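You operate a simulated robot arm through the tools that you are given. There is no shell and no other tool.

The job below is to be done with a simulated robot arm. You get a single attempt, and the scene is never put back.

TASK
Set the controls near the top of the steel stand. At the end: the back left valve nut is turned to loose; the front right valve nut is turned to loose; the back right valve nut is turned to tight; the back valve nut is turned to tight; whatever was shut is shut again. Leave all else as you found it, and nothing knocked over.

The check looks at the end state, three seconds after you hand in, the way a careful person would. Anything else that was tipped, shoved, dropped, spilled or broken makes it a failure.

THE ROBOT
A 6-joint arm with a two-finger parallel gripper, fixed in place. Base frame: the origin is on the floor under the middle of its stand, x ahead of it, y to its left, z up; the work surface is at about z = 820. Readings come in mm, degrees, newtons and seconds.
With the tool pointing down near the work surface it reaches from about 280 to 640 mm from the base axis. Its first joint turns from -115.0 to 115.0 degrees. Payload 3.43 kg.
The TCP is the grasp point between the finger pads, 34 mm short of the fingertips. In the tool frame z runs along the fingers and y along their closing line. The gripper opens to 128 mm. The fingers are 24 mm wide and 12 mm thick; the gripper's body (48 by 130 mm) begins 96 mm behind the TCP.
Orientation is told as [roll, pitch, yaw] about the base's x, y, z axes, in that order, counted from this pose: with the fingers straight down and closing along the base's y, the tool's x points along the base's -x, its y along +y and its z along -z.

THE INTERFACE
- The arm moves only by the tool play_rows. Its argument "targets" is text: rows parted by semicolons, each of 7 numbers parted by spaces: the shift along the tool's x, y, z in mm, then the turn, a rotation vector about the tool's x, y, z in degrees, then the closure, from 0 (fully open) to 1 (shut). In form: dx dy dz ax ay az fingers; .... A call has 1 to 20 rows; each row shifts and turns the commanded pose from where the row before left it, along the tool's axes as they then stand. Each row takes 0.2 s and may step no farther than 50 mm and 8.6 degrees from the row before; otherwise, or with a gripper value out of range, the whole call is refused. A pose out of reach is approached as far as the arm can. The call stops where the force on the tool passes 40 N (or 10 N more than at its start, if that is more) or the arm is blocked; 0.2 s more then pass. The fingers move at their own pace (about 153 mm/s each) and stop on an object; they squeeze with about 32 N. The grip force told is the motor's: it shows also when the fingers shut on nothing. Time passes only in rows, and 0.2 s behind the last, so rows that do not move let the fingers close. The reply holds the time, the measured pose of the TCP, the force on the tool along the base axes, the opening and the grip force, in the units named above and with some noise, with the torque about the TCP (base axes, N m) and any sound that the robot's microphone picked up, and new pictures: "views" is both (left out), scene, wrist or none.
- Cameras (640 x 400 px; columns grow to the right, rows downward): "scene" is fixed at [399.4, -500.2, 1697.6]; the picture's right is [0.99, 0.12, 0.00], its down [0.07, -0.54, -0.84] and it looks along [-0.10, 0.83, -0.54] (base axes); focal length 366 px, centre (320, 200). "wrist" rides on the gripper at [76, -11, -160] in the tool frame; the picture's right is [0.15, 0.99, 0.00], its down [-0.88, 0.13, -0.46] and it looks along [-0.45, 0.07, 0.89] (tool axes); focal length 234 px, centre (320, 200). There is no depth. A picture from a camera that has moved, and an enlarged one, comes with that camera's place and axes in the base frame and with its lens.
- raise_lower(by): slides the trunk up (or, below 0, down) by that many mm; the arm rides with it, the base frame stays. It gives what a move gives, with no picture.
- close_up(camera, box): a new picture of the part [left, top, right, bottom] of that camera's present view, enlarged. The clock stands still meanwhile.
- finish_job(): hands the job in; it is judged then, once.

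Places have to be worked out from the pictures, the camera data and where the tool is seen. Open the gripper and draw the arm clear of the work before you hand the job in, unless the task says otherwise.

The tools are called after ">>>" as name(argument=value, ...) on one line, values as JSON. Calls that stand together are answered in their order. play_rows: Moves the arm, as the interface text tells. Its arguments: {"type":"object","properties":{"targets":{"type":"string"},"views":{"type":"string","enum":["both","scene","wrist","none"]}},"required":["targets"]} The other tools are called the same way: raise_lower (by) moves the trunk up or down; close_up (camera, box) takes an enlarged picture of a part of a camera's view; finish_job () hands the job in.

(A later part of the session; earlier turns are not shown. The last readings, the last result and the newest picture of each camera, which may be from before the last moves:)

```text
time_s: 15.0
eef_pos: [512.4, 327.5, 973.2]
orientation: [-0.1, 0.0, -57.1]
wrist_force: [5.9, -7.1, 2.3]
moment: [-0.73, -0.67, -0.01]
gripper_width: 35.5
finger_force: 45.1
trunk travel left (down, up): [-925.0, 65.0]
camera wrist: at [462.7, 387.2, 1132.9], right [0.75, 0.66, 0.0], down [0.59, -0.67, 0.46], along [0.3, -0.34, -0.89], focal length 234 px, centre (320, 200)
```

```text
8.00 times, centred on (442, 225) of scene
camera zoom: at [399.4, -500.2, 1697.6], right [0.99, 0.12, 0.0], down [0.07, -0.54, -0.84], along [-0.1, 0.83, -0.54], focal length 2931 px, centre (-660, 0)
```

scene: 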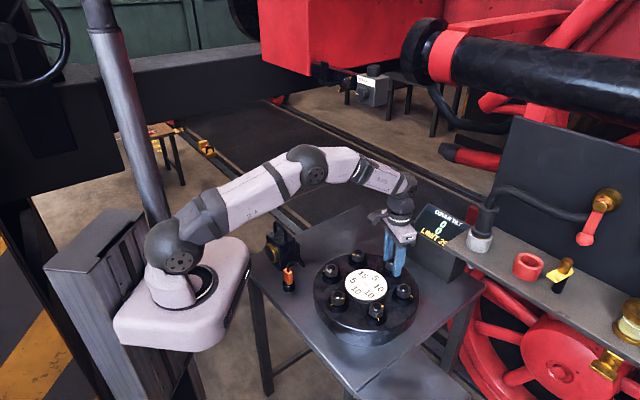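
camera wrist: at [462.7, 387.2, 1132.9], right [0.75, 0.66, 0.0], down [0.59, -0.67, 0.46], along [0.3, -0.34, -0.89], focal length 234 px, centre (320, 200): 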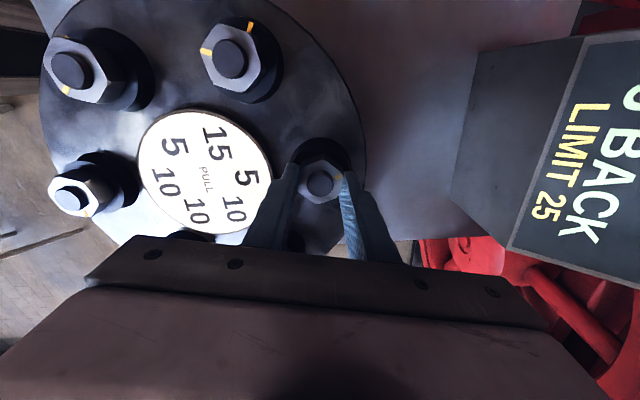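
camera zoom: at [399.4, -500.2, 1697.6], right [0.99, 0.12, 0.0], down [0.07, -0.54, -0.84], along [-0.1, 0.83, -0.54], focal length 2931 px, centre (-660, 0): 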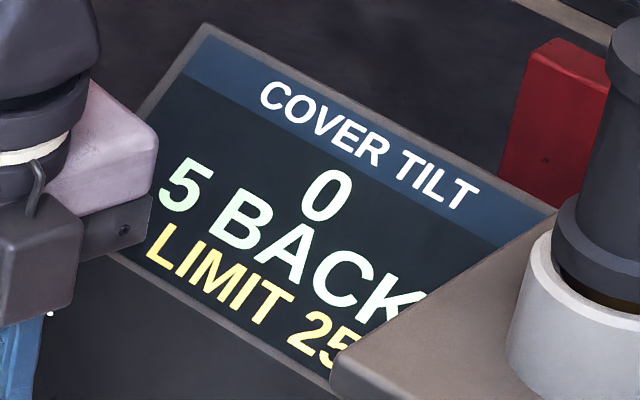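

The display now reads "0 / 5 BACK", which confirms this nut is the "back" one with pull 5 and that tightening adds its pull. I'll continue turning to the tight stop in small steps and watch the torque.

>>> play_rows(targets="0 0 0 0 0 6 1; 0 0 0 0 0 6 1; 0 0 0 0 0 0 1", views="wrist")

>>> close_up(camera="wrist", box=[260, 130, 380, 220])

>>> close_up(camera="scene", box=[405, 200, 480, 250])

```text
time_s: 15.8
eef_pos: [513.3, 328.8, 972.9]
orientation: [0.1, -0.1, -69.1]
wrist_force: [5.3, -5.9, 0.0]
moment: [-0.67, -0.47, -0.02]
gripper_width: 35.7
finger_force: 45.0
trunk travel left (down, up): [-925.0, 65.0]
camera wrist: at [475.8, 396.3, 1132.8], right [0.87, 0.49, 0.0], down [0.44, -0.78, 0.46], along [0.22, -0.4, -0.89], focal length 234 px, centre (320, 200)
```

wrist: 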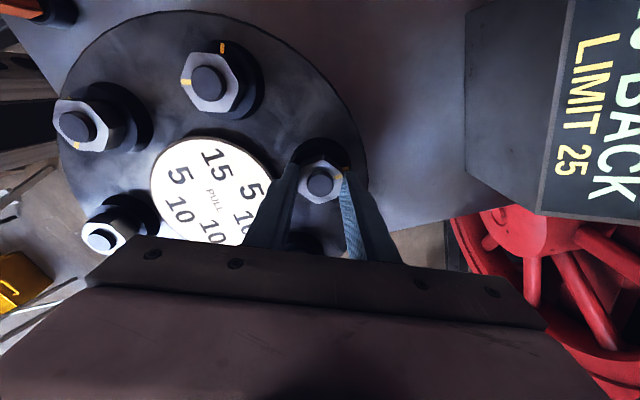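

```text
4.44 times, centred on (320, 175) of wrist
camera zoom: at [475.8, 396.3, 1132.8], right [0.87, 0.49, 0.0], down [0.44, -0.78, 0.46], along [0.22, -0.4, -0.89], focal length 1041 px, centre (320, 311)
```

zoom: 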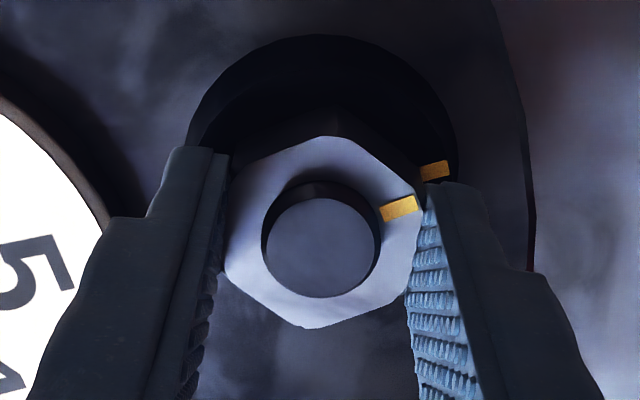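

```text
8.00 times, centred on (442, 225) of scene
camera zoom: at [399.4, -500.2, 1697.6], right [0.99, 0.12, 0.0], down [0.07, -0.54, -0.84], along [-0.1, 0.83, -0.54], focal length 2931 px, centre (-660, 0)
```

zoom: 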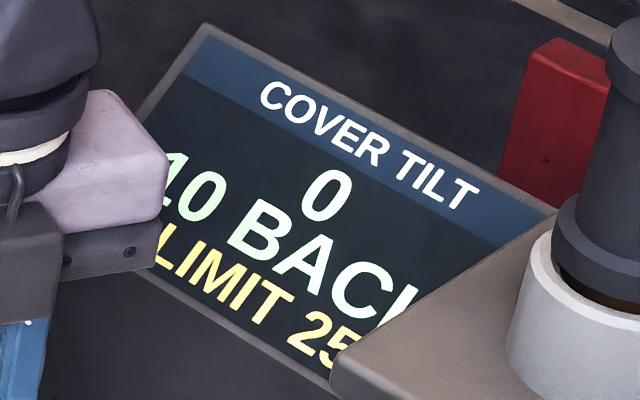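

Now "10 BACK" with the nut mark about 6° short of its boss mark, still without torque. I'll go the last few degrees gently and see whether there's a stop and what the display does.

>>> play_rows(targets="0 0 0 0 0 3 1; 0 0 0 0 0 0 1", views="wrist")

>>> close_up(camera="wrist", box=[260, 130, 380, 220])

>>> close_up(camera="scene", box=[405, 200, 480, 250])

```text
time_s: 16.4
eef_pos: [513.5, 327.3, 973.5]
orientation: [-0.1, -0.1, -72.0]
wrist_force: [4.2, -7.2, 0.3]
moment: [-0.41, -0.14, -0.01]
gripper_width: 35.3
finger_force: 44.4
trunk travel left (down, up): [-925.0, 65.0]
camera wrist: at [479.3, 398.1, 1132.8], right [0.9, 0.44, 0.0], down [0.4, -0.8, 0.45], along [0.2, -0.41, -0.89], focal length 234 px, centre (320, 200)
```

wrist: 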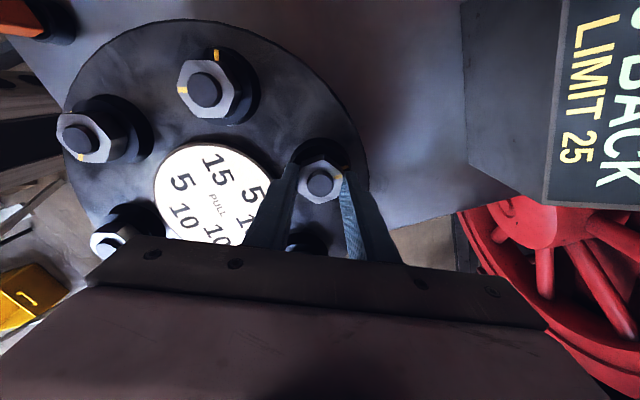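

```text
4.44 times, centred on (320, 175) of wrist
camera zoom: at [479.3, 398.1, 1132.8], right [0.9, 0.44, 0.0], down [0.4, -0.8, 0.45], along [0.2, -0.41, -0.89], focal length 1041 px, centre (320, 311)
```

zoom: 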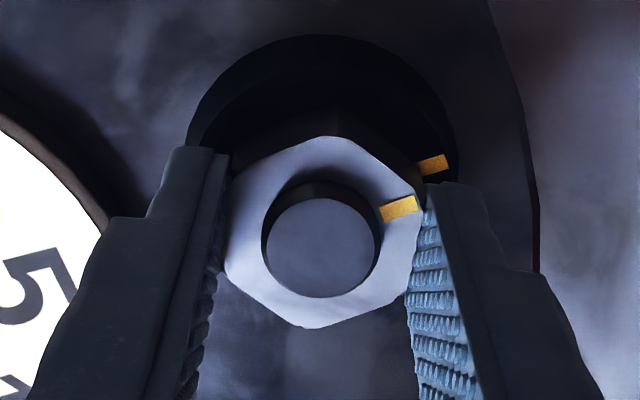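

```text
8.00 times, centred on (442, 225) of scene
camera zoom: at [399.4, -500.2, 1697.6], right [0.99, 0.12, 0.0], down [0.07, -0.54, -0.84], along [-0.1, 0.83, -0.54], focal length 2931 px, centre (-660, 0)
```

zoom: 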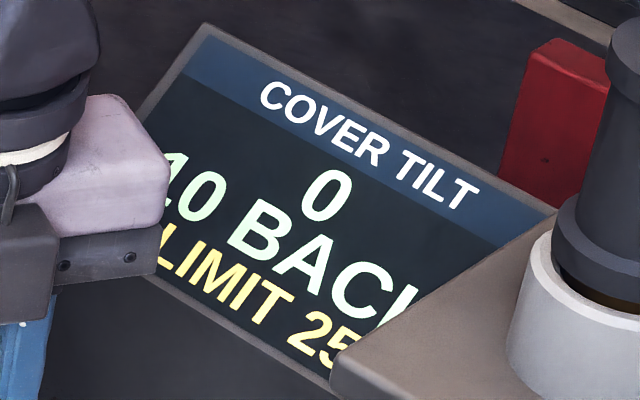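

Still "10 BACK" and no torque. A few more degrees to bring the marks fully in line.

>>> play_rows(targets="0 0 0 0 0 3 1; 0 0 0 0 0 0 1", views="none")

>>> close_up(camera="wrist", box=[260, 130, 380, 220])

>>> close_up(camera="scene", box=[405, 200, 480, 250])

```text
time_s: 17.0
eef_pos: [512.2, 328.6, 972.6]
orientation: [0.0, -0.1, -75.0]
wrist_force: [3.2, -5.6, 0.7]
moment: [-0.24, -0.01, 0.0]
gripper_width: 35.6
finger_force: 45.0
trunk travel left (down, up): [-925.0, 65.0]
```

```text
4.44 times, centred on (320, 175) of wrist
camera zoom: at [482.8, 399.8, 1132.8], right [0.92, 0.4, 0.0], down [0.35, -0.82, 0.45], along [0.18, -0.42, -0.89], focal length 1041 px, centre (320, 311)
```

zoom: 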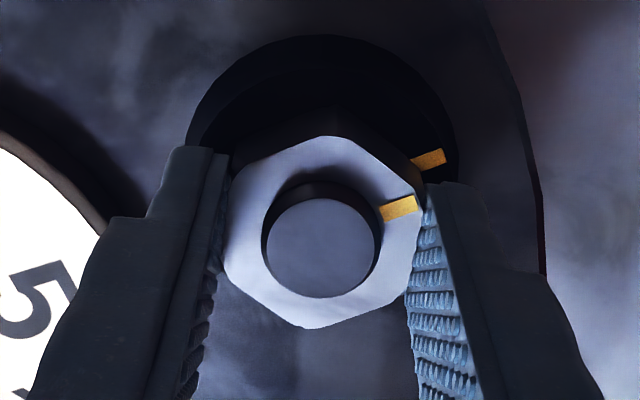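

```text
8.00 times, centred on (442, 225) of scene
camera zoom: at [399.4, -500.2, 1697.6], right [0.99, 0.12, 0.0], down [0.07, -0.54, -0.84], along [-0.1, 0.83, -0.54], focal length 2931 px, centre (-660, 0)
```

zoom: 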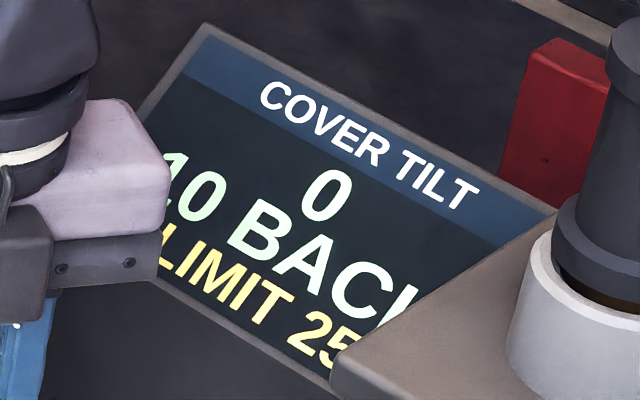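

The marks are now exactly in line and the display holds at 10 BACK. To learn whether there's a physical stop here, I'll try 4° more while watching torque; I can reverse this.

>>> play_rows(targets="0 0 0 0 0 2 1; 0 0 0 0 0 2 1; 0 0 0 0 0 0 1", views="none")

>>> close_up(camera="wrist", box=[260, 130, 380, 220])

>>> close_up(camera="scene", box=[405, 200, 480, 250])

```text
time_s: 17.8
eef_pos: [511.8, 329.6, 973.5]
orientation: [0.0, 0.0, -79.0]
wrist_force: [1.0, -1.6, -0.9]
moment: [-0.24, -0.15, 1.58]
gripper_width: 36.4
finger_force: 44.5
trunk travel left (down, up): [-925.0, 65.0]
```

```text
4.44 times, centred on (320, 175) of wrist
camera zoom: at [487.2, 402.6, 1132.8], right [0.94, 0.33, 0.0], down [0.3, -0.84, 0.46], along [0.15, -0.43, -0.89], focal length 1041 px, centre (320, 311)
```

zoom: 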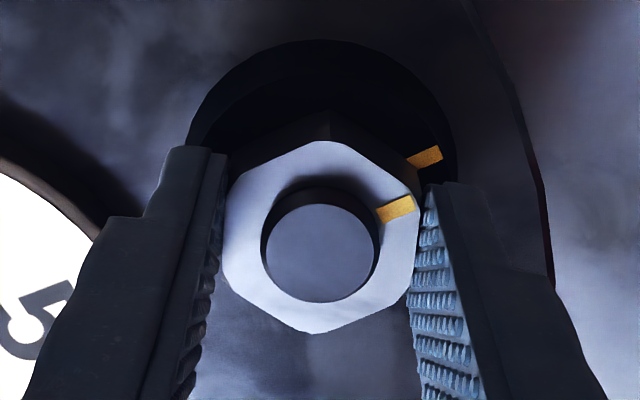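

```text
8.00 times, centred on (442, 225) of scene
camera zoom: at [399.4, -500.2, 1697.6], right [0.99, 0.12, 0.0], down [0.07, -0.54, -0.84], along [-0.1, 0.83, -0.54], focal length 2931 px, centre (-660, 0)
```

zoom: 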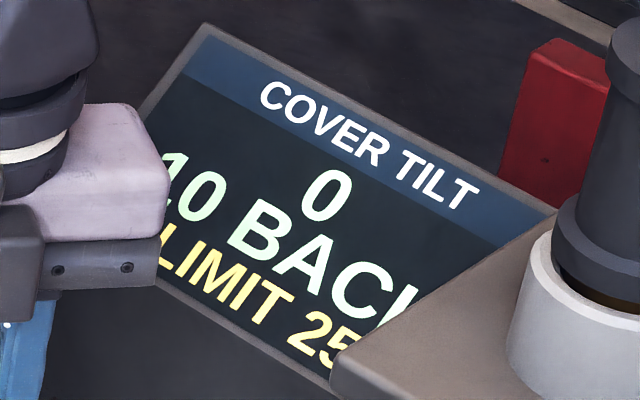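

Torque jumped to 1.6 N·m with the nut not following, so the tight stop is exactly at aligned marks and the final value is 10 BACK. I'll ease back 4°, open, and rise clear of the nut.

>>> play_rows(targets="0 0 0 0 0 -4 1; 0 0 0 0 0 0 0.7; 0 0 0 0 0 0 0.4; 0 0 0 0 0 0 0.4; 0 0 -30 0 0 0 0.4; 0 0 -40 0 0 0 0.4; 0 0 0 0 0 0 0.4", views="both")

>>> close_up(camera="wrist", box=[260, 90, 380, 190])

>>> close_up(camera="scene", box=[405, 200, 480, 250])

```text
time_s: 19.4
eef_pos: [514.0, 328.6, 1041.7]
orientation: [0.0, 0.0, -75.0]
wrist_force: [0.4, 1.0, 0.7]
moment: [0.01, 0.05, -0.01]
gripper_width: 76.7
finger_force: 0.0
trunk travel left (down, up): [-925.0, 65.0]
camera wrist: at [483.3, 399.4, 1202.3], right [0.92, 0.4, 0.0], down [0.35, -0.82, 0.46], along [0.18, -0.42, -0.89], focal length 234 px, centre (320, 200)
```

scene: 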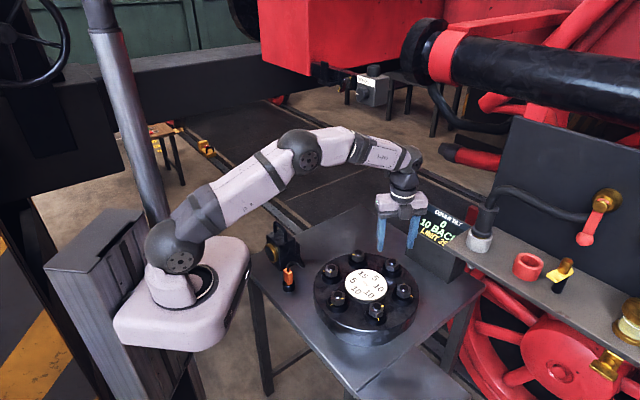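
wrist: 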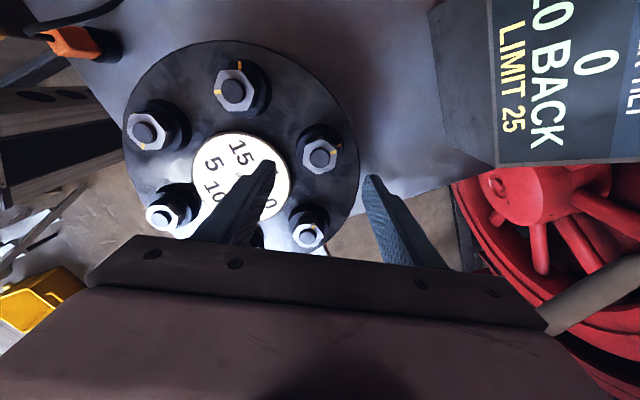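

```text
4.00 times, centred on (320, 140) of wrist
camera zoom: at [483.3, 399.4, 1202.3], right [0.92, 0.4, 0.0], down [0.35, -0.82, 0.46], along [0.18, -0.42, -0.89], focal length 937 px, centre (320, 440)
```

zoom: 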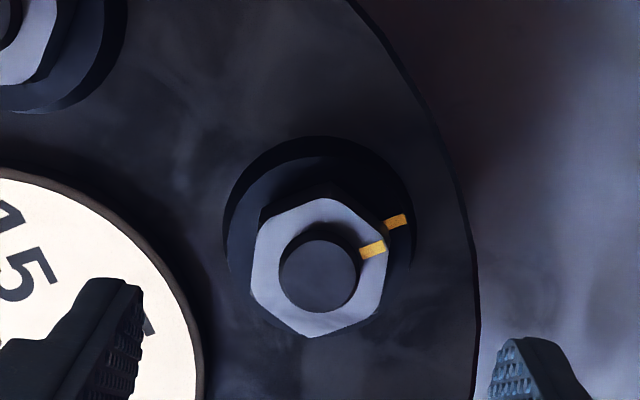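

```text
8.00 times, centred on (442, 225) of scene
camera zoom: at [399.4, -500.2, 1697.6], right [0.99, 0.12, 0.0], down [0.07, -0.54, -0.84], along [-0.1, 0.83, -0.54], focal length 2931 px, centre (-660, 0)
```

zoom: 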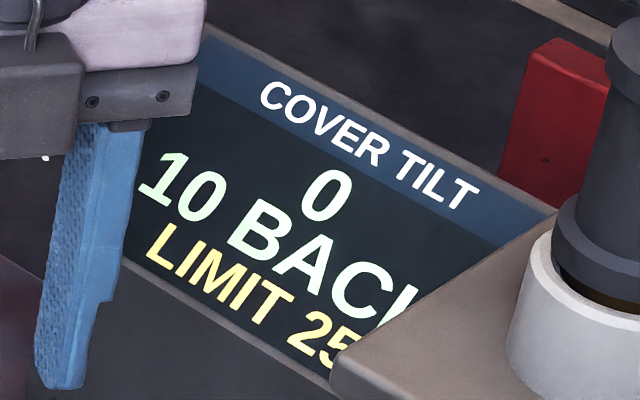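

The back nut is tight with its marks aligned. Next I'll go to the back-left nut (estimated (410, 357)), yaw to -37° to suit the flats, and check whether it is already at its loose stop.

>>> play_rows(targets="17.7 -30.5 0 0 0 0 0.4; 17.7 -30.5 0 0 0 0 0.4; 17.6 -30.6 0 0 0 0 0.4; 0 0 0 0 0 -7.6 0.4; 0 0 0 0 0 -7.6 0.4; 0 0 0 0 0 -7.6 0.4; 0 0 0 0 0 -7.6 0.4; 0 0 0 0 0 -7.6 0.4; 0 0 0 0 0 0 0.4", views="both")

>>> close_up(camera="wrist", box=[260, 90, 380, 190])

```text
time_s: 21.4
eef_pos: [410.1, 356.1, 1042.4]
orientation: [0.0, 0.1, -36.8]
wrist_force: [0.7, -0.2, -0.5]
moment: [-0.01, 0.0, -0.01]
gripper_width: 76.9
finger_force: 0.1
trunk travel left (down, up): [-925.0, 65.0]
camera wrist: at [343.2, 394.0, 1202.2], right [0.48, 0.88, 0.0], down [0.78, -0.42, 0.46], along [0.4, -0.22, -0.89], focal length 234 px, centre (320, 200)
```

scene: 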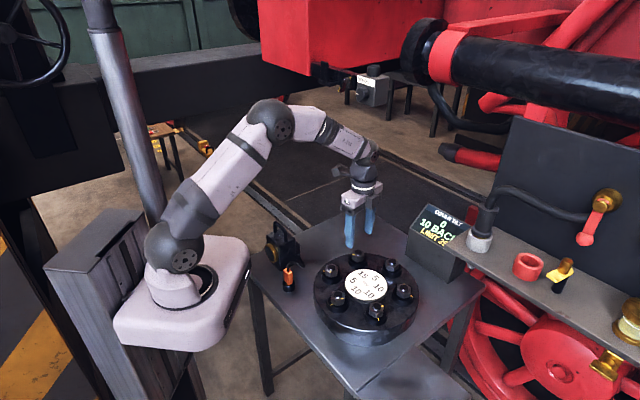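
wrist: 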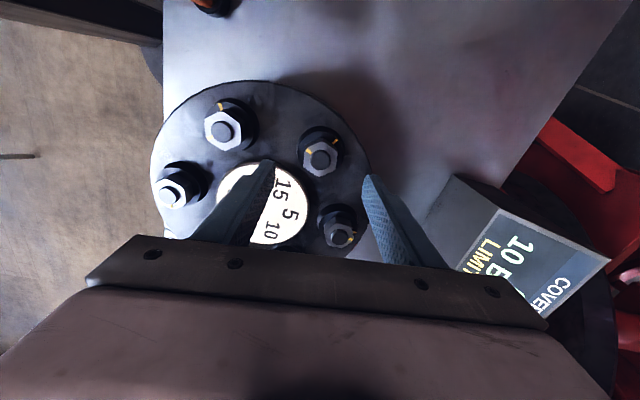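

```text
4.00 times, centred on (320, 140) of wrist
camera zoom: at [343.2, 394.0, 1202.2], right [0.48, 0.88, 0.0], down [0.78, -0.42, 0.46], along [0.4, -0.22, -0.89], focal length 937 px, centre (320, 440)
```

zoom: 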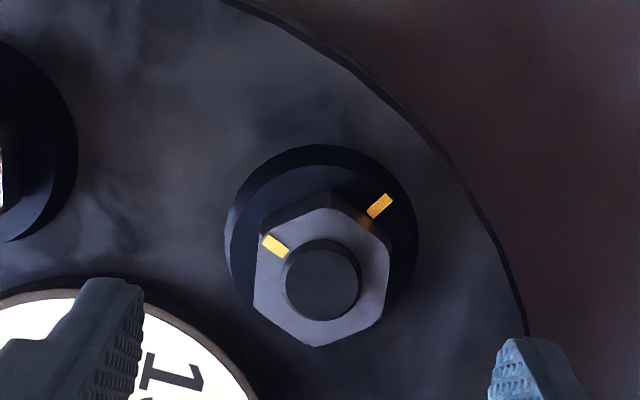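

A's stud lies within about 1 mm of the TCP axis. I'll descend 68 mm to the same height as before and grip.

>>> play_rows(targets="0 1 35 0 0 0 0.4; 0 0 25 0 0 0 0.4; 0 0 8 0 0 0 0.4; 0 0 0 0 0 0 0.7; 0 0 0 0 0 0 1; 0 0 0 0 0 0 1; 0 0 0 0 0 0 1", views="wrist")

>>> close_up(camera="wrist", box=[260, 130, 380, 220])

>>> close_up(camera="scene", box=[405, 200, 480, 250])

```text
time_s: 23.0
eef_pos: [411.0, 356.6, 974.3]
orientation: [0.0, 0.0, -36.9]
wrist_force: [-0.7, -1.3, -1.0]
moment: [0.0, -0.05, 0.03]
gripper_width: 35.4
finger_force: 44.5
trunk travel left (down, up): [-925.0, 65.0]
camera wrist: at [344.4, 394.0, 1134.1], right [0.48, 0.88, 0.0], down [0.78, -0.42, 0.46], along [0.4, -0.22, -0.89], focal length 234 px, centre (320, 200)
```

wrist: 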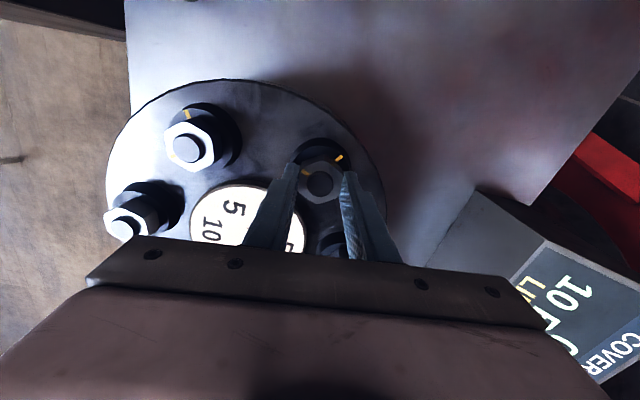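

```text
4.44 times, centred on (320, 175) of wrist
camera zoom: at [344.4, 394.0, 1134.1], right [0.48, 0.88, 0.0], down [0.78, -0.42, 0.46], along [0.4, -0.22, -0.89], focal length 1041 px, centre (320, 311)
```

zoom: 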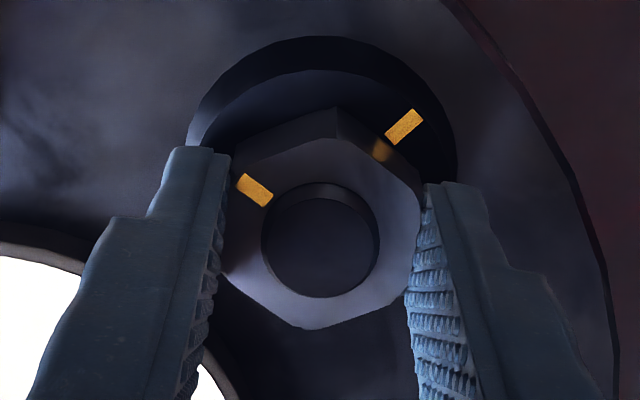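

```text
8.00 times, centred on (442, 225) of scene
camera zoom: at [399.4, -500.2, 1697.6], right [0.99, 0.12, 0.0], down [0.07, -0.54, -0.84], along [-0.1, 0.83, -0.54], focal length 2931 px, centre (-660, 0)
```

zoom: 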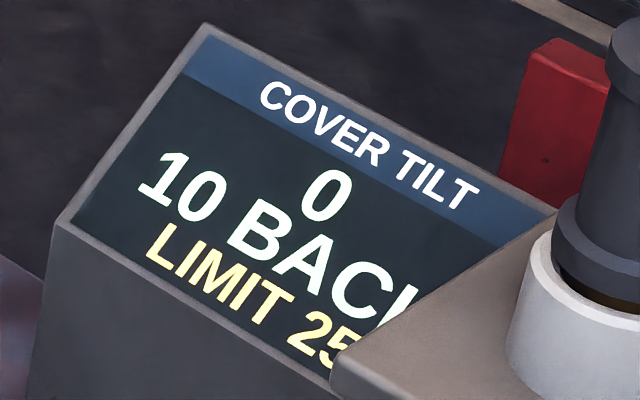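

Gripped at 35.4 mm with almost no side force. I'll try 4° counter-clockwise and read the torque and the mark.

>>> play_rows(targets="0 0 0 0 0 -2 1; 0 0 0 0 0 -2 1; 0 0 0 0 0 0 1", views="none")

>>> close_up(camera="wrist", box=[260, 130, 380, 220])

>>> close_up(camera="scene", box=[405, 200, 480, 250])

```text
time_s: 23.8
eef_pos: [411.9, 355.4, 975.2]
orientation: [-0.1, 0.0, -32.9]
wrist_force: [0.3, -3.7, -3.5]
moment: [-0.1, -0.13, 0.03]
gripper_width: 35.4
finger_force: 45.2
trunk travel left (down, up): [-925.0, 65.0]
```

```text
4.44 times, centred on (320, 175) of wrist
camera zoom: at [342.1, 389.3, 1134.2], right [0.41, 0.91, 0.0], down [0.81, -0.37, 0.46], along [0.41, -0.19, -0.89], focal length 1041 px, centre (320, 311)
```

zoom: 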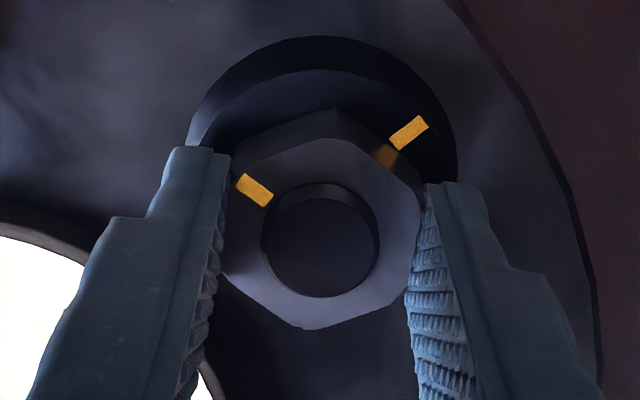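

```text
8.00 times, centred on (442, 225) of scene
camera zoom: at [399.4, -500.2, 1697.6], right [0.99, 0.12, 0.0], down [0.07, -0.54, -0.84], along [-0.1, 0.83, -0.54], focal length 2931 px, centre (-660, 0)
```

zoom: 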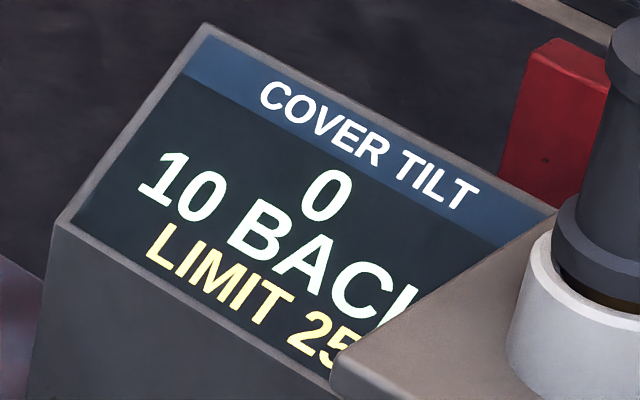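

The nut moved freely counter-clockwise too, so the starting position is a middle position and "loose" lies further counter-clockwise. With 10 BACK already on, loosening this 15-pull nut next should push the tilt the opposite way, so I'll continue counter-clockwise in steps and watch the display.

>>> play_rows(targets="0 0 0 0 0 -8 1; 0 0 0 0 0 -8 1; 0 0 0 0 0 -8 1; 0 0 0 0 0 0 1", views="none")

>>> close_up(camera="wrist", box=[260, 130, 380, 220])

>>> close_up(camera="scene", box=[405, 200, 480, 250])

```text
time_s: 24.8
eef_pos: [411.8, 355.0, 974.9]
orientation: [0.0, 0.0, -8.9]
wrist_force: [2.3, -8.0, -3.6]
moment: [-0.35, -0.46, 0.01]
gripper_width: 35.4
finger_force: 44.9
trunk travel left (down, up): [-925.0, 65.0]
```

```text
4.44 times, centred on (320, 175) of wrist
camera zoom: at [335.2, 358.2, 1134.4], right [0.01, 1.0, 0.0], down [0.89, -0.01, 0.46], along [0.46, 0.0, -0.89], focal length 1041 px, centre (320, 311)
```

zoom: 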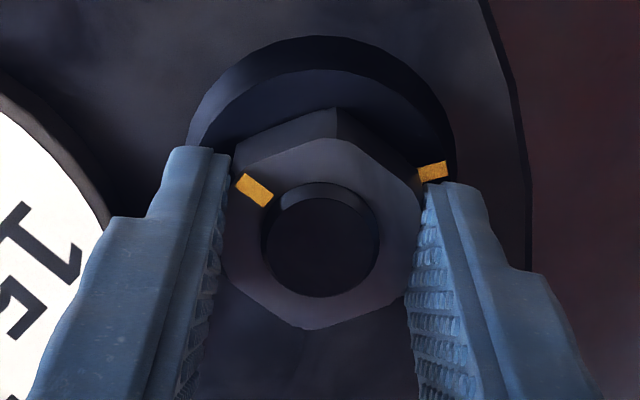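

```text
8.00 times, centred on (442, 225) of scene
camera zoom: at [399.4, -500.2, 1697.6], right [0.99, 0.12, 0.0], down [0.07, -0.54, -0.84], along [-0.1, 0.83, -0.54], focal length 2931 px, centre (-660, 0)
```

zoom: 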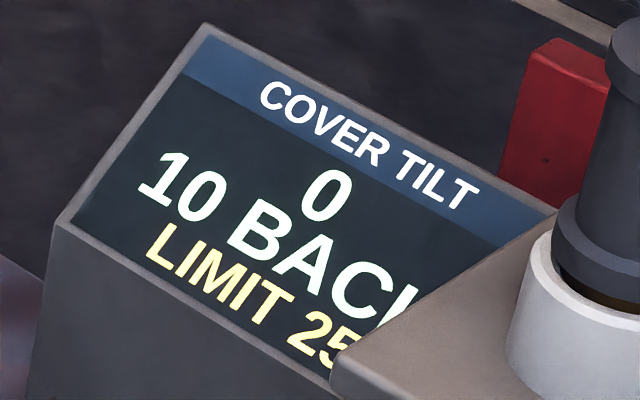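

28° turned, display unchanged. I'll centre by about 0.8 mm and continue counter-clockwise.

>>> play_rows(targets="0 -0.8 0 0 0 -8 1; 0 0 0 0 0 -8 1; 0 0 0 0 0 -8 1; 0 0 0 0 0 0 1", views="none")

>>> close_up(camera="wrist", box=[260, 130, 380, 220])

>>> close_up(camera="scene", box=[405, 200, 480, 250])

```text
time_s: 25.8
eef_pos: [412.1, 356.0, 975.1]
orientation: [0.0, -0.1, 15.2]
wrist_force: [5.5, -7.0, -6.1]
moment: [-0.06, -0.36, 0.0]
gripper_width: 35.7
finger_force: 45.1
trunk travel left (down, up): [-925.0, 65.0]
```

```text
4.44 times, centred on (320, 175) of wrist
camera zoom: at [341.6, 326.9, 1134.6], right [-0.4, 0.92, 0.0], down [0.82, 0.36, 0.46], along [0.42, 0.18, -0.89], focal length 1041 px, centre (320, 311)
```

zoom: 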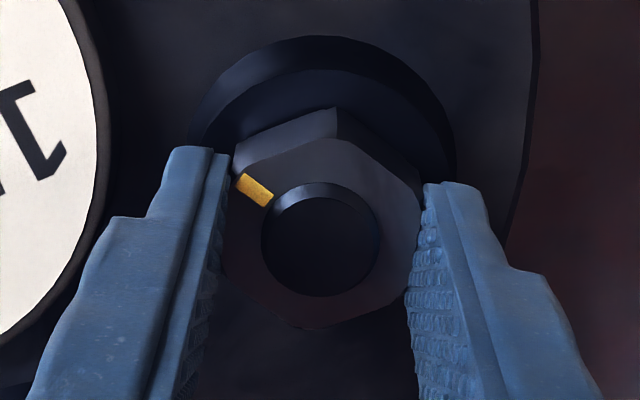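

```text
8.00 times, centred on (442, 225) of scene
camera zoom: at [399.4, -500.2, 1697.6], right [0.99, 0.12, 0.0], down [0.07, -0.54, -0.84], along [-0.1, 0.83, -0.54], focal length 2931 px, centre (-660, 0)
```

zoom: 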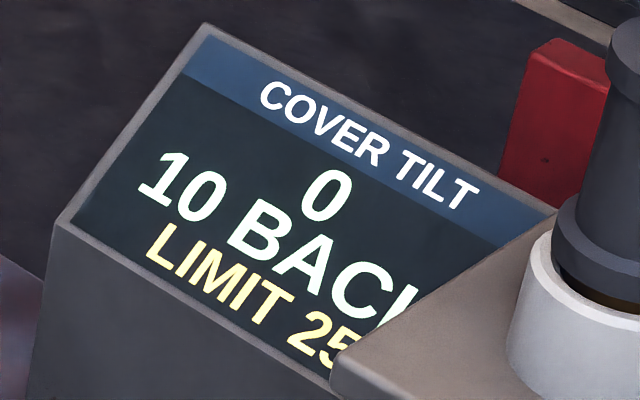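

52° so far and still unchanged. I'll go in 12° steps from here, since the effect appeared between 56° and 80° on the first nut.

>>> play_rows(targets="0.8 -0.6 0.5 0 0 -6 1; 0 0 0 0 0 -6 1; 0 0 0 0 0 0 1", views="none")

>>> close_up(camera="wrist", box=[260, 130, 380, 220])

>>> close_up(camera="scene", box=[405, 200, 480, 250])

```text
time_s: 26.6
eef_pos: [410.5, 356.9, 975.3]
orientation: [0.1, -0.1, 27.1]
wrist_force: [6.3, 0.7, 0.3]
moment: [-0.36, 0.89, 0.02]
gripper_width: 35.5
finger_force: 44.8
trunk travel left (down, up): [-925.0, 65.0]
```

```text
4.44 times, centred on (320, 175) of wrist
camera zoom: at [349.3, 312.8, 1134.4], right [-0.58, 0.81, 0.0], down [0.72, 0.52, 0.46], along [0.37, 0.27, -0.89], focal length 1041 px, centre (320, 311)
```

zoom: 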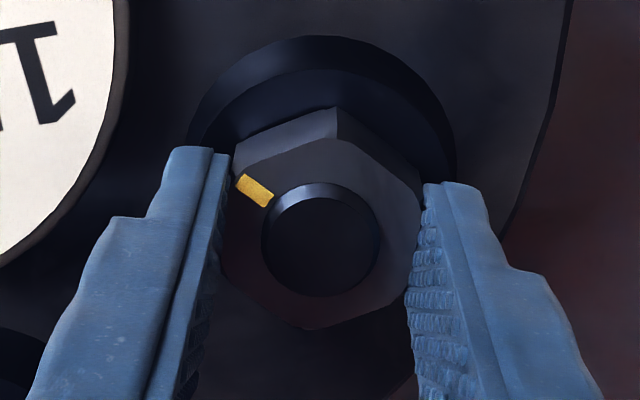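

```text
8.00 times, centred on (442, 225) of scene
camera zoom: at [399.4, -500.2, 1697.6], right [0.99, 0.12, 0.0], down [0.07, -0.54, -0.84], along [-0.1, 0.83, -0.54], focal length 2931 px, centre (-660, 0)
```

zoom: 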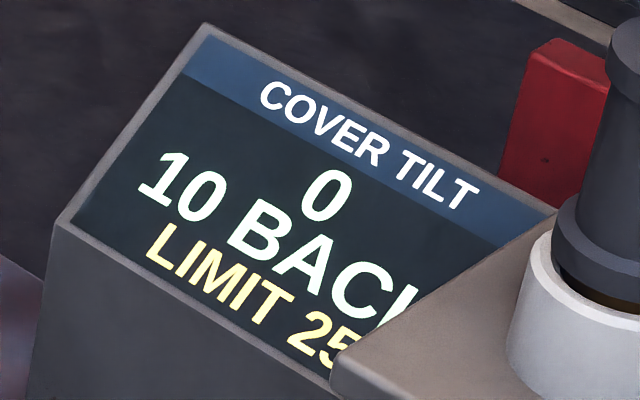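

64° turned with no change and no torque. Another 12°.

>>> play_rows(targets="0 0 0 0 0 -6 1; 0 0 0 0 0 -6 1; 0 0 0 0 0 0 1", views="none")

>>> close_up(camera="wrist", box=[260, 130, 380, 220])

>>> close_up(camera="scene", box=[405, 200, 480, 250])

```text
time_s: 27.4
eef_pos: [410.2, 357.1, 974.6]
orientation: [0.0, -0.2, 39.2]
wrist_force: [8.2, 2.0, 7.7]
moment: [-0.63, 0.6, -0.01]
gripper_width: 35.4
finger_force: 45.0
trunk travel left (down, up): [-925.0, 65.0]
```

```text
4.44 times, centred on (320, 175) of wrist
camera zoom: at [359.6, 300.8, 1134.2], right [-0.74, 0.67, 0.0], down [0.6, 0.66, 0.46], along [0.31, 0.34, -0.89], focal length 1041 px, centre (320, 311)
```

zoom: 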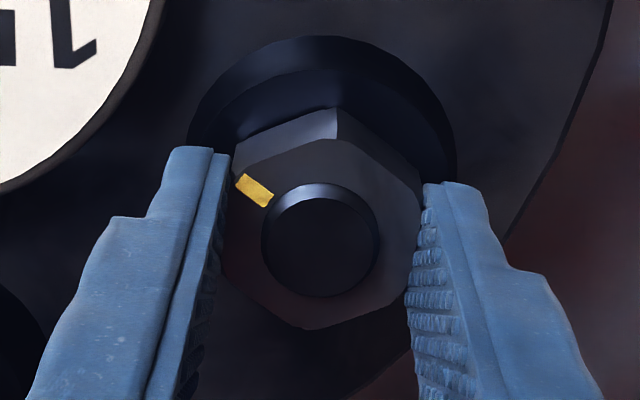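

```text
8.00 times, centred on (442, 225) of scene
camera zoom: at [399.4, -500.2, 1697.6], right [0.99, 0.12, 0.0], down [0.07, -0.54, -0.84], along [-0.1, 0.83, -0.54], focal length 2931 px, centre (-660, 0)
```

zoom: 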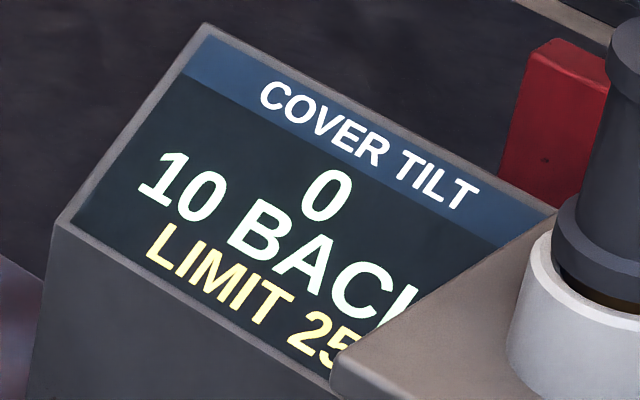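

76° turned, still 10 BACK and no stop. I'll relieve the small side load and continue.

>>> play_rows(targets="-0.8 -0.6 -0.5 0 0 -4 1; 0 0 0 0 0 -4 1; 0 0 0 0 0 0 1", views="none")

>>> close_up(camera="wrist", box=[260, 130, 380, 220])

>>> close_up(camera="scene", box=[405, 200, 480, 250])

```text
time_s: 28.2
eef_pos: [410.8, 356.2, 973.7]
orientation: [0.0, -0.1, 47.2]
wrist_force: [4.7, 3.3, 0.9]
moment: [1.18, -0.96, 0.04]
gripper_width: 35.7
finger_force: 45.8
trunk travel left (down, up): [-925.0, 65.0]
```

```text
4.44 times, centred on (320, 175) of wrist
camera zoom: at [368.1, 294.4, 1134.5], right [-0.82, 0.57, 0.0], down [0.5, 0.73, 0.46], along [0.26, 0.38, -0.89], focal length 1041 px, centre (320, 311)
```

zoom: 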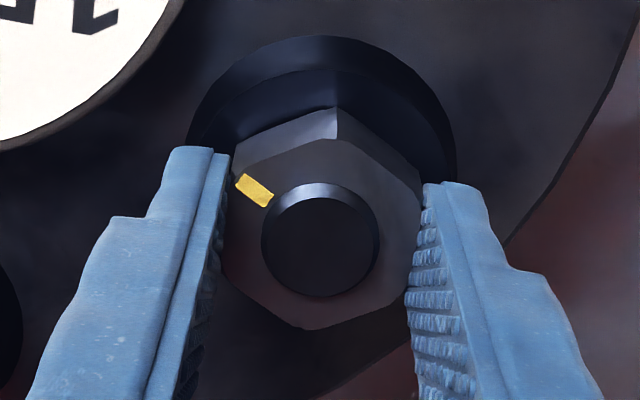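

```text
8.00 times, centred on (442, 225) of scene
camera zoom: at [399.4, -500.2, 1697.6], right [0.99, 0.12, 0.0], down [0.07, -0.54, -0.84], along [-0.1, 0.83, -0.54], focal length 2931 px, centre (-660, 0)
```

zoom: 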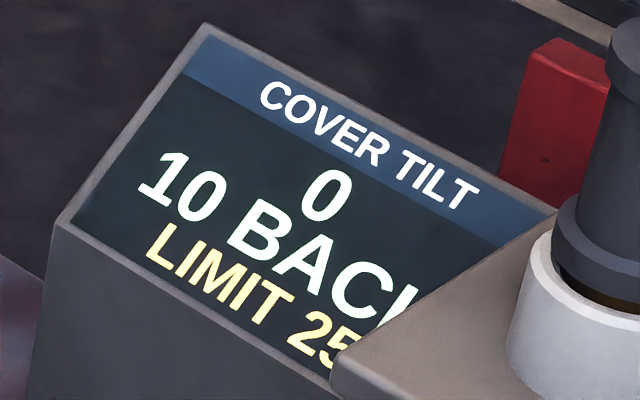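

84° turned, still nothing. Continuing in 8° steps.

>>> play_rows(targets="0 0 0 0 0 -4 1; 0 0 0 0 0 -4 1; 0 0 0 0 0 0 1", views="none")

>>> close_up(camera="wrist", box=[260, 130, 380, 220])

>>> close_up(camera="scene", box=[405, 200, 480, 250])

```text
time_s: 29.0
eef_pos: [411.9, 356.6, 976.4]
orientation: [0.0, 0.1, 55.0]
wrist_force: [2.7, 6.5, 3.7]
moment: [0.89, -0.34, 0.01]
gripper_width: 35.7
finger_force: 45.8
trunk travel left (down, up): [-925.0, 65.0]
```

```text
4.44 times, centred on (320, 175) of wrist
camera zoom: at [377.4, 289.1, 1134.6], right [-0.9, 0.45, 0.0], down [0.4, 0.8, 0.46], along [0.2, 0.41, -0.89], focal length 1041 px, centre (320, 311)
```

zoom: 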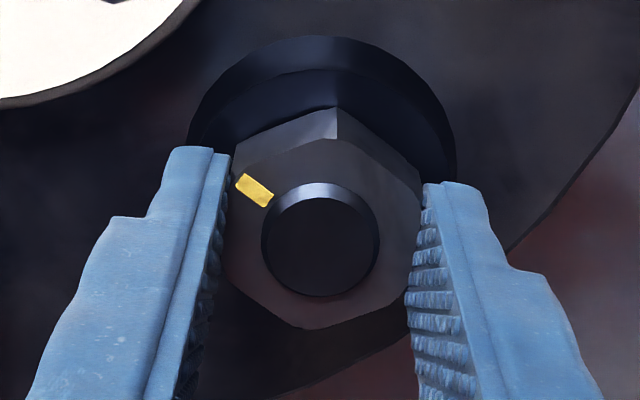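

```text
8.00 times, centred on (442, 225) of scene
camera zoom: at [399.4, -500.2, 1697.6], right [0.99, 0.12, 0.0], down [0.07, -0.54, -0.84], along [-0.1, 0.83, -0.54], focal length 2931 px, centre (-660, 0)
```

zoom: 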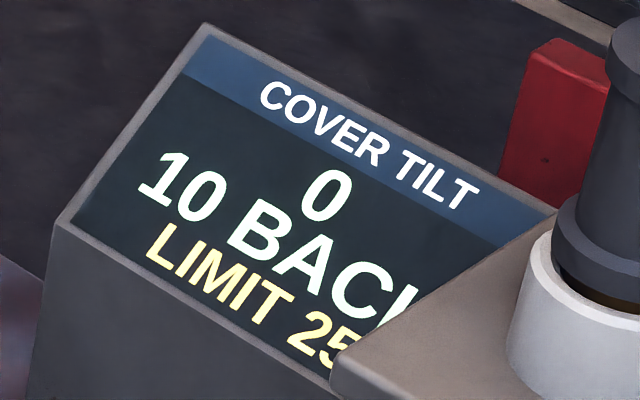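

92° and still free. I'll continue, trimming about 1 mm in y to ease the side force.

>>> play_rows(targets="-0.6 0.4 -0.5 0 0 -4 1; 0 0 0 0 0 -4 1; 0 0 0 0 0 0 1", views="none")

>>> close_up(camera="wrist", box=[260, 130, 380, 220])

>>> close_up(camera="scene", box=[405, 200, 480, 250])

```text
time_s: 29.8
eef_pos: [411.0, 356.5, 975.4]
orientation: [0.0, 0.1, 63.1]
wrist_force: [2.2, 2.7, 2.9]
moment: [0.6, -0.27, 0.01]
gripper_width: 35.5
finger_force: 44.5
trunk travel left (down, up): [-925.0, 65.0]
```

```text
4.44 times, centred on (320, 175) of wrist
camera zoom: at [387.3, 285.3, 1134.8], right [-0.95, 0.32, 0.0], down [0.28, 0.84, 0.45], along [0.14, 0.43, -0.89], focal length 1041 px, centre (320, 311)
```

zoom: 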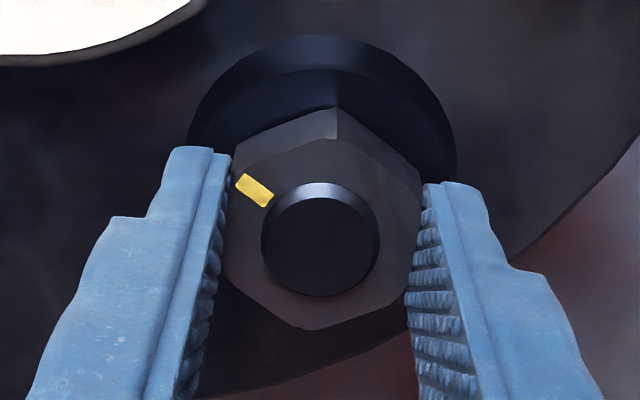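

```text
8.00 times, centred on (442, 225) of scene
camera zoom: at [399.4, -500.2, 1697.6], right [0.99, 0.12, 0.0], down [0.07, -0.54, -0.84], along [-0.1, 0.83, -0.54], focal length 2931 px, centre (-660, 0)
```

zoom: 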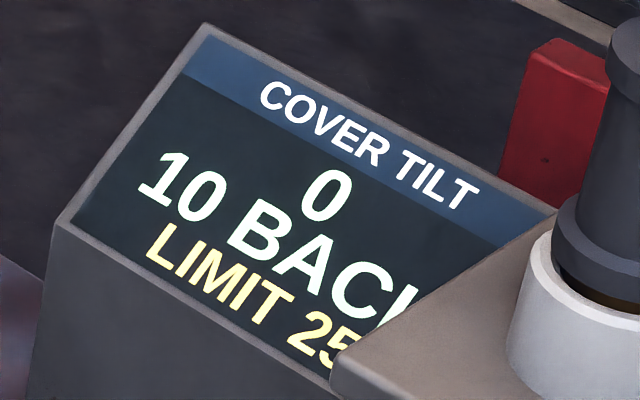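

100° counter-clockwise and still free with no display change. I'll keep going in 16° steps looking for the loose stop.

>>> play_rows(targets="0 0 0 0 0 -5 1; 0 0 0 0 0 -5 1; 0 0 0 0 0 -6 1; 0 0 0 0 0 0 1", views="none")

>>> close_up(camera="wrist", box=[260, 130, 380, 220])

>>> close_up(camera="scene", box=[405, 200, 480, 250])

```text
time_s: 30.8
eef_pos: [411.4, 356.0, 974.6]
orientation: [0.0, 0.1, 79.2]
wrist_force: [-0.9, 3.2, 0.5]
moment: [0.1, 0.02, 0.02]
gripper_width: 35.8
finger_force: 44.7
trunk travel left (down, up): [-925.0, 65.0]
```

```text
4.44 times, centred on (320, 175) of wrist
camera zoom: at [408.4, 281.5, 1134.9], right [-1.0, 0.04, 0.0], down [0.04, 0.89, 0.45], along [0.02, 0.45, -0.89], focal length 1041 px, centre (320, 311)
```

zoom: 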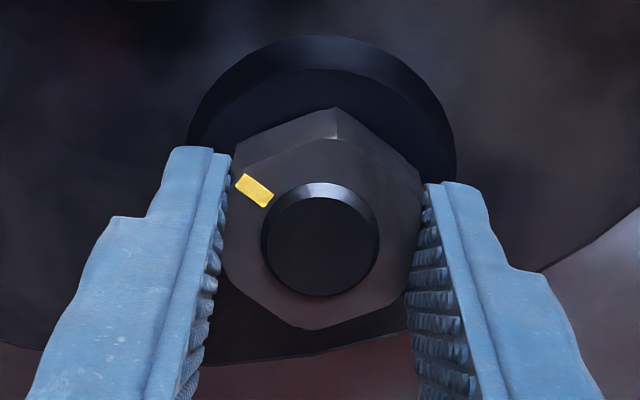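

```text
8.00 times, centred on (442, 225) of scene
camera zoom: at [399.4, -500.2, 1697.6], right [0.99, 0.12, 0.0], down [0.07, -0.54, -0.84], along [-0.1, 0.83, -0.54], focal length 2931 px, centre (-660, 0)
```

zoom: 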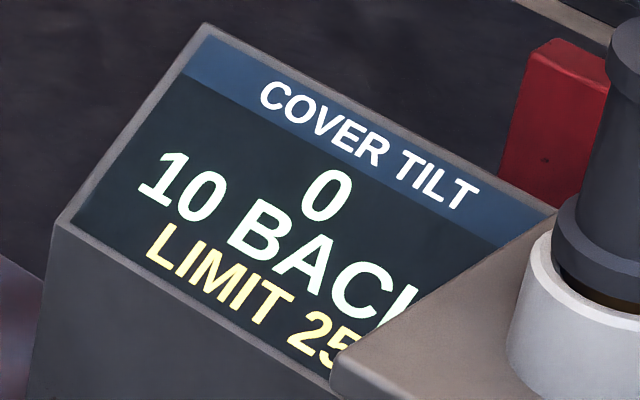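

116° now, still no stop and no torque. Continuing with 24° more.

>>> play_rows(targets="0 0.5 0 0 0 -8 1; 0 0 0 0 0 -8 1; 0 0 0 0 0 -8 1; 0 0 0 0 0 0 1", views="wrist")

>>> close_up(camera="wrist", box=[260, 130, 380, 220])

>>> close_up(camera="scene", box=[405, 200, 480, 250])

```text
time_s: 31.8
eef_pos: [411.2, 356.0, 975.6]
orientation: [0.1, 0.1, 103.3]
wrist_force: [-0.5, 0.1, -2.3]
moment: [-0.18, -0.16, 0.01]
gripper_width: 35.7
finger_force: 45.1
trunk travel left (down, up): [-925.0, 65.0]
camera wrist: at [439.7, 286.8, 1135.1], right [-0.93, -0.37, 0.0], down [-0.33, 0.83, 0.45], along [-0.17, 0.42, -0.89], focal length 234 px, centre (320, 200)
```

wrist: 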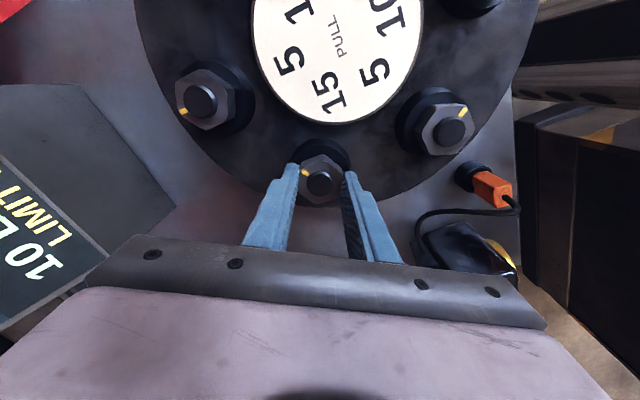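

```text
4.44 times, centred on (320, 175) of wrist
camera zoom: at [439.7, 286.8, 1135.1], right [-0.93, -0.37, 0.0], down [-0.33, 0.83, 0.45], along [-0.17, 0.42, -0.89], focal length 1041 px, centre (320, 311)
```

zoom: 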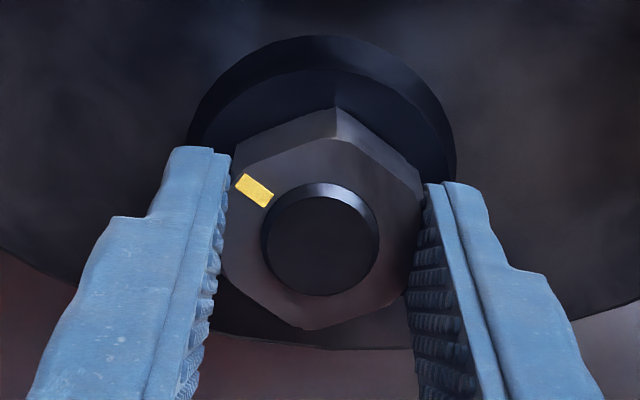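

```text
8.00 times, centred on (442, 225) of scene
camera zoom: at [399.4, -500.2, 1697.6], right [0.99, 0.12, 0.0], down [0.07, -0.54, -0.84], along [-0.1, 0.83, -0.54], focal length 2931 px, centre (-660, 0)
```

zoom: 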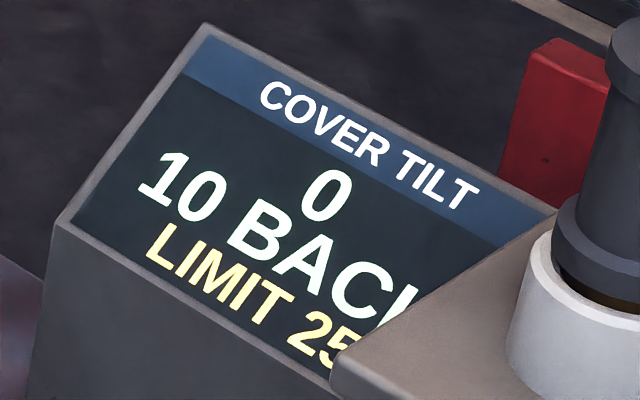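

140° and no change. I'll continue in 24° steps, checking each time.

>>> play_rows(targets="0 0 0 0 0 -8 1; 0 0 0 0 0 -8 1; 0 0 0 0 0 -8 1; 0 0 0 0 0 0 1", views="none")

>>> close_up(camera="wrist", box=[260, 130, 380, 220])

>>> close_up(camera="scene", box=[405, 200, 480, 250])

```text
time_s: 32.8
eef_pos: [411.4, 355.6, 976.2]
orientation: [-0.1, 0.0, 127.2]
wrist_force: [-0.1, -4.0, -2.0]
moment: [-0.74, -0.28, 0.04]
gripper_width: 35.7
finger_force: 45.1
trunk travel left (down, up): [-925.0, 65.0]
```

```text
4.44 times, centred on (320, 175) of wrist
camera zoom: at [466.0, 304.3, 1135.2], right [-0.7, -0.71, 0.0], down [-0.64, 0.62, 0.46], along [-0.33, 0.32, -0.89], focal length 1041 px, centre (320, 311)
```

zoom: 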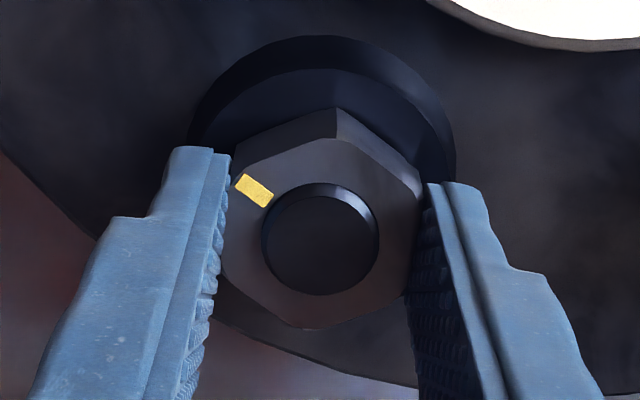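

```text
8.00 times, centred on (442, 225) of scene
camera zoom: at [399.4, -500.2, 1697.6], right [0.99, 0.12, 0.0], down [0.07, -0.54, -0.84], along [-0.1, 0.83, -0.54], focal length 2931 px, centre (-660, 0)
```

zoom: 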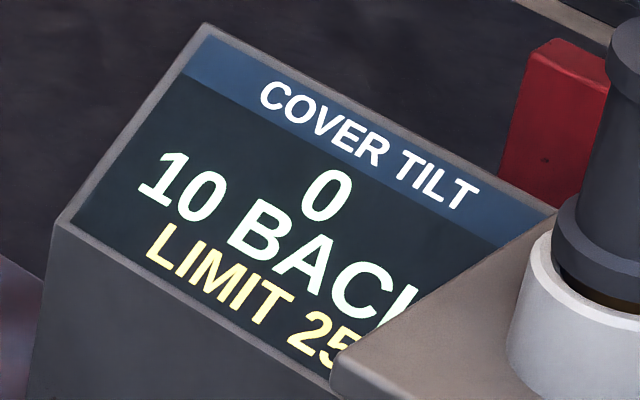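

164° and still nothing; another 24°.

>>> play_rows(targets="0 0 0 0 0 -8 1; 0 0 0 0 0 -8 1; 0 0 0 0 0 -8 1; 0 0 0 0 0 0 1", views="none")

>>> close_up(camera="wrist", box=[260, 130, 380, 220])

>>> close_up(camera="scene", box=[405, 200, 480, 250])

```text
time_s: 33.8
eef_pos: [409.3, 357.2, 976.1]
orientation: [-0.1, 0.0, 150.9]
wrist_force: [-0.5, -3.9, 0.2]
moment: [-0.4, -0.21, 0.0]
gripper_width: 35.4
finger_force: 45.2
trunk travel left (down, up): [-925.0, 65.0]
```

```text
4.44 times, centred on (320, 175) of wrist
camera zoom: at [482.9, 330.7, 1135.3], right [-0.35, -0.94, 0.0], down [-0.83, 0.31, 0.46], along [-0.43, 0.16, -0.89], focal length 1041 px, centre (320, 311)
```

zoom: 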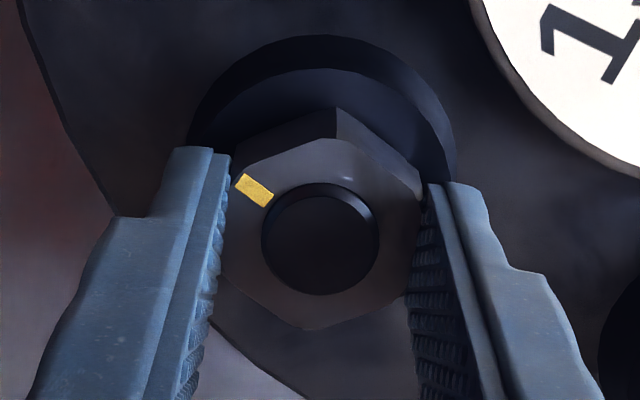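

```text
8.00 times, centred on (442, 225) of scene
camera zoom: at [399.4, -500.2, 1697.6], right [0.99, 0.12, 0.0], down [0.07, -0.54, -0.84], along [-0.1, 0.83, -0.54], focal length 2931 px, centre (-660, 0)
```

zoom: 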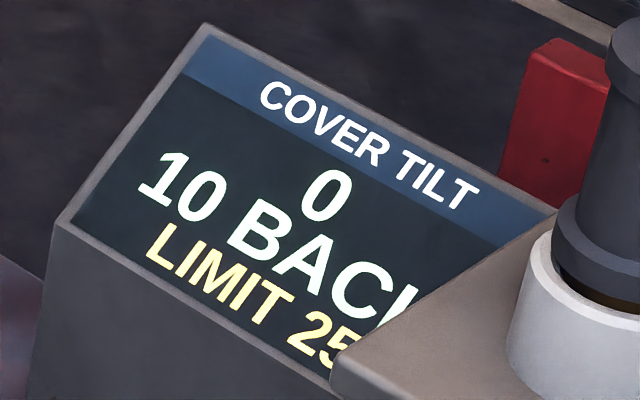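

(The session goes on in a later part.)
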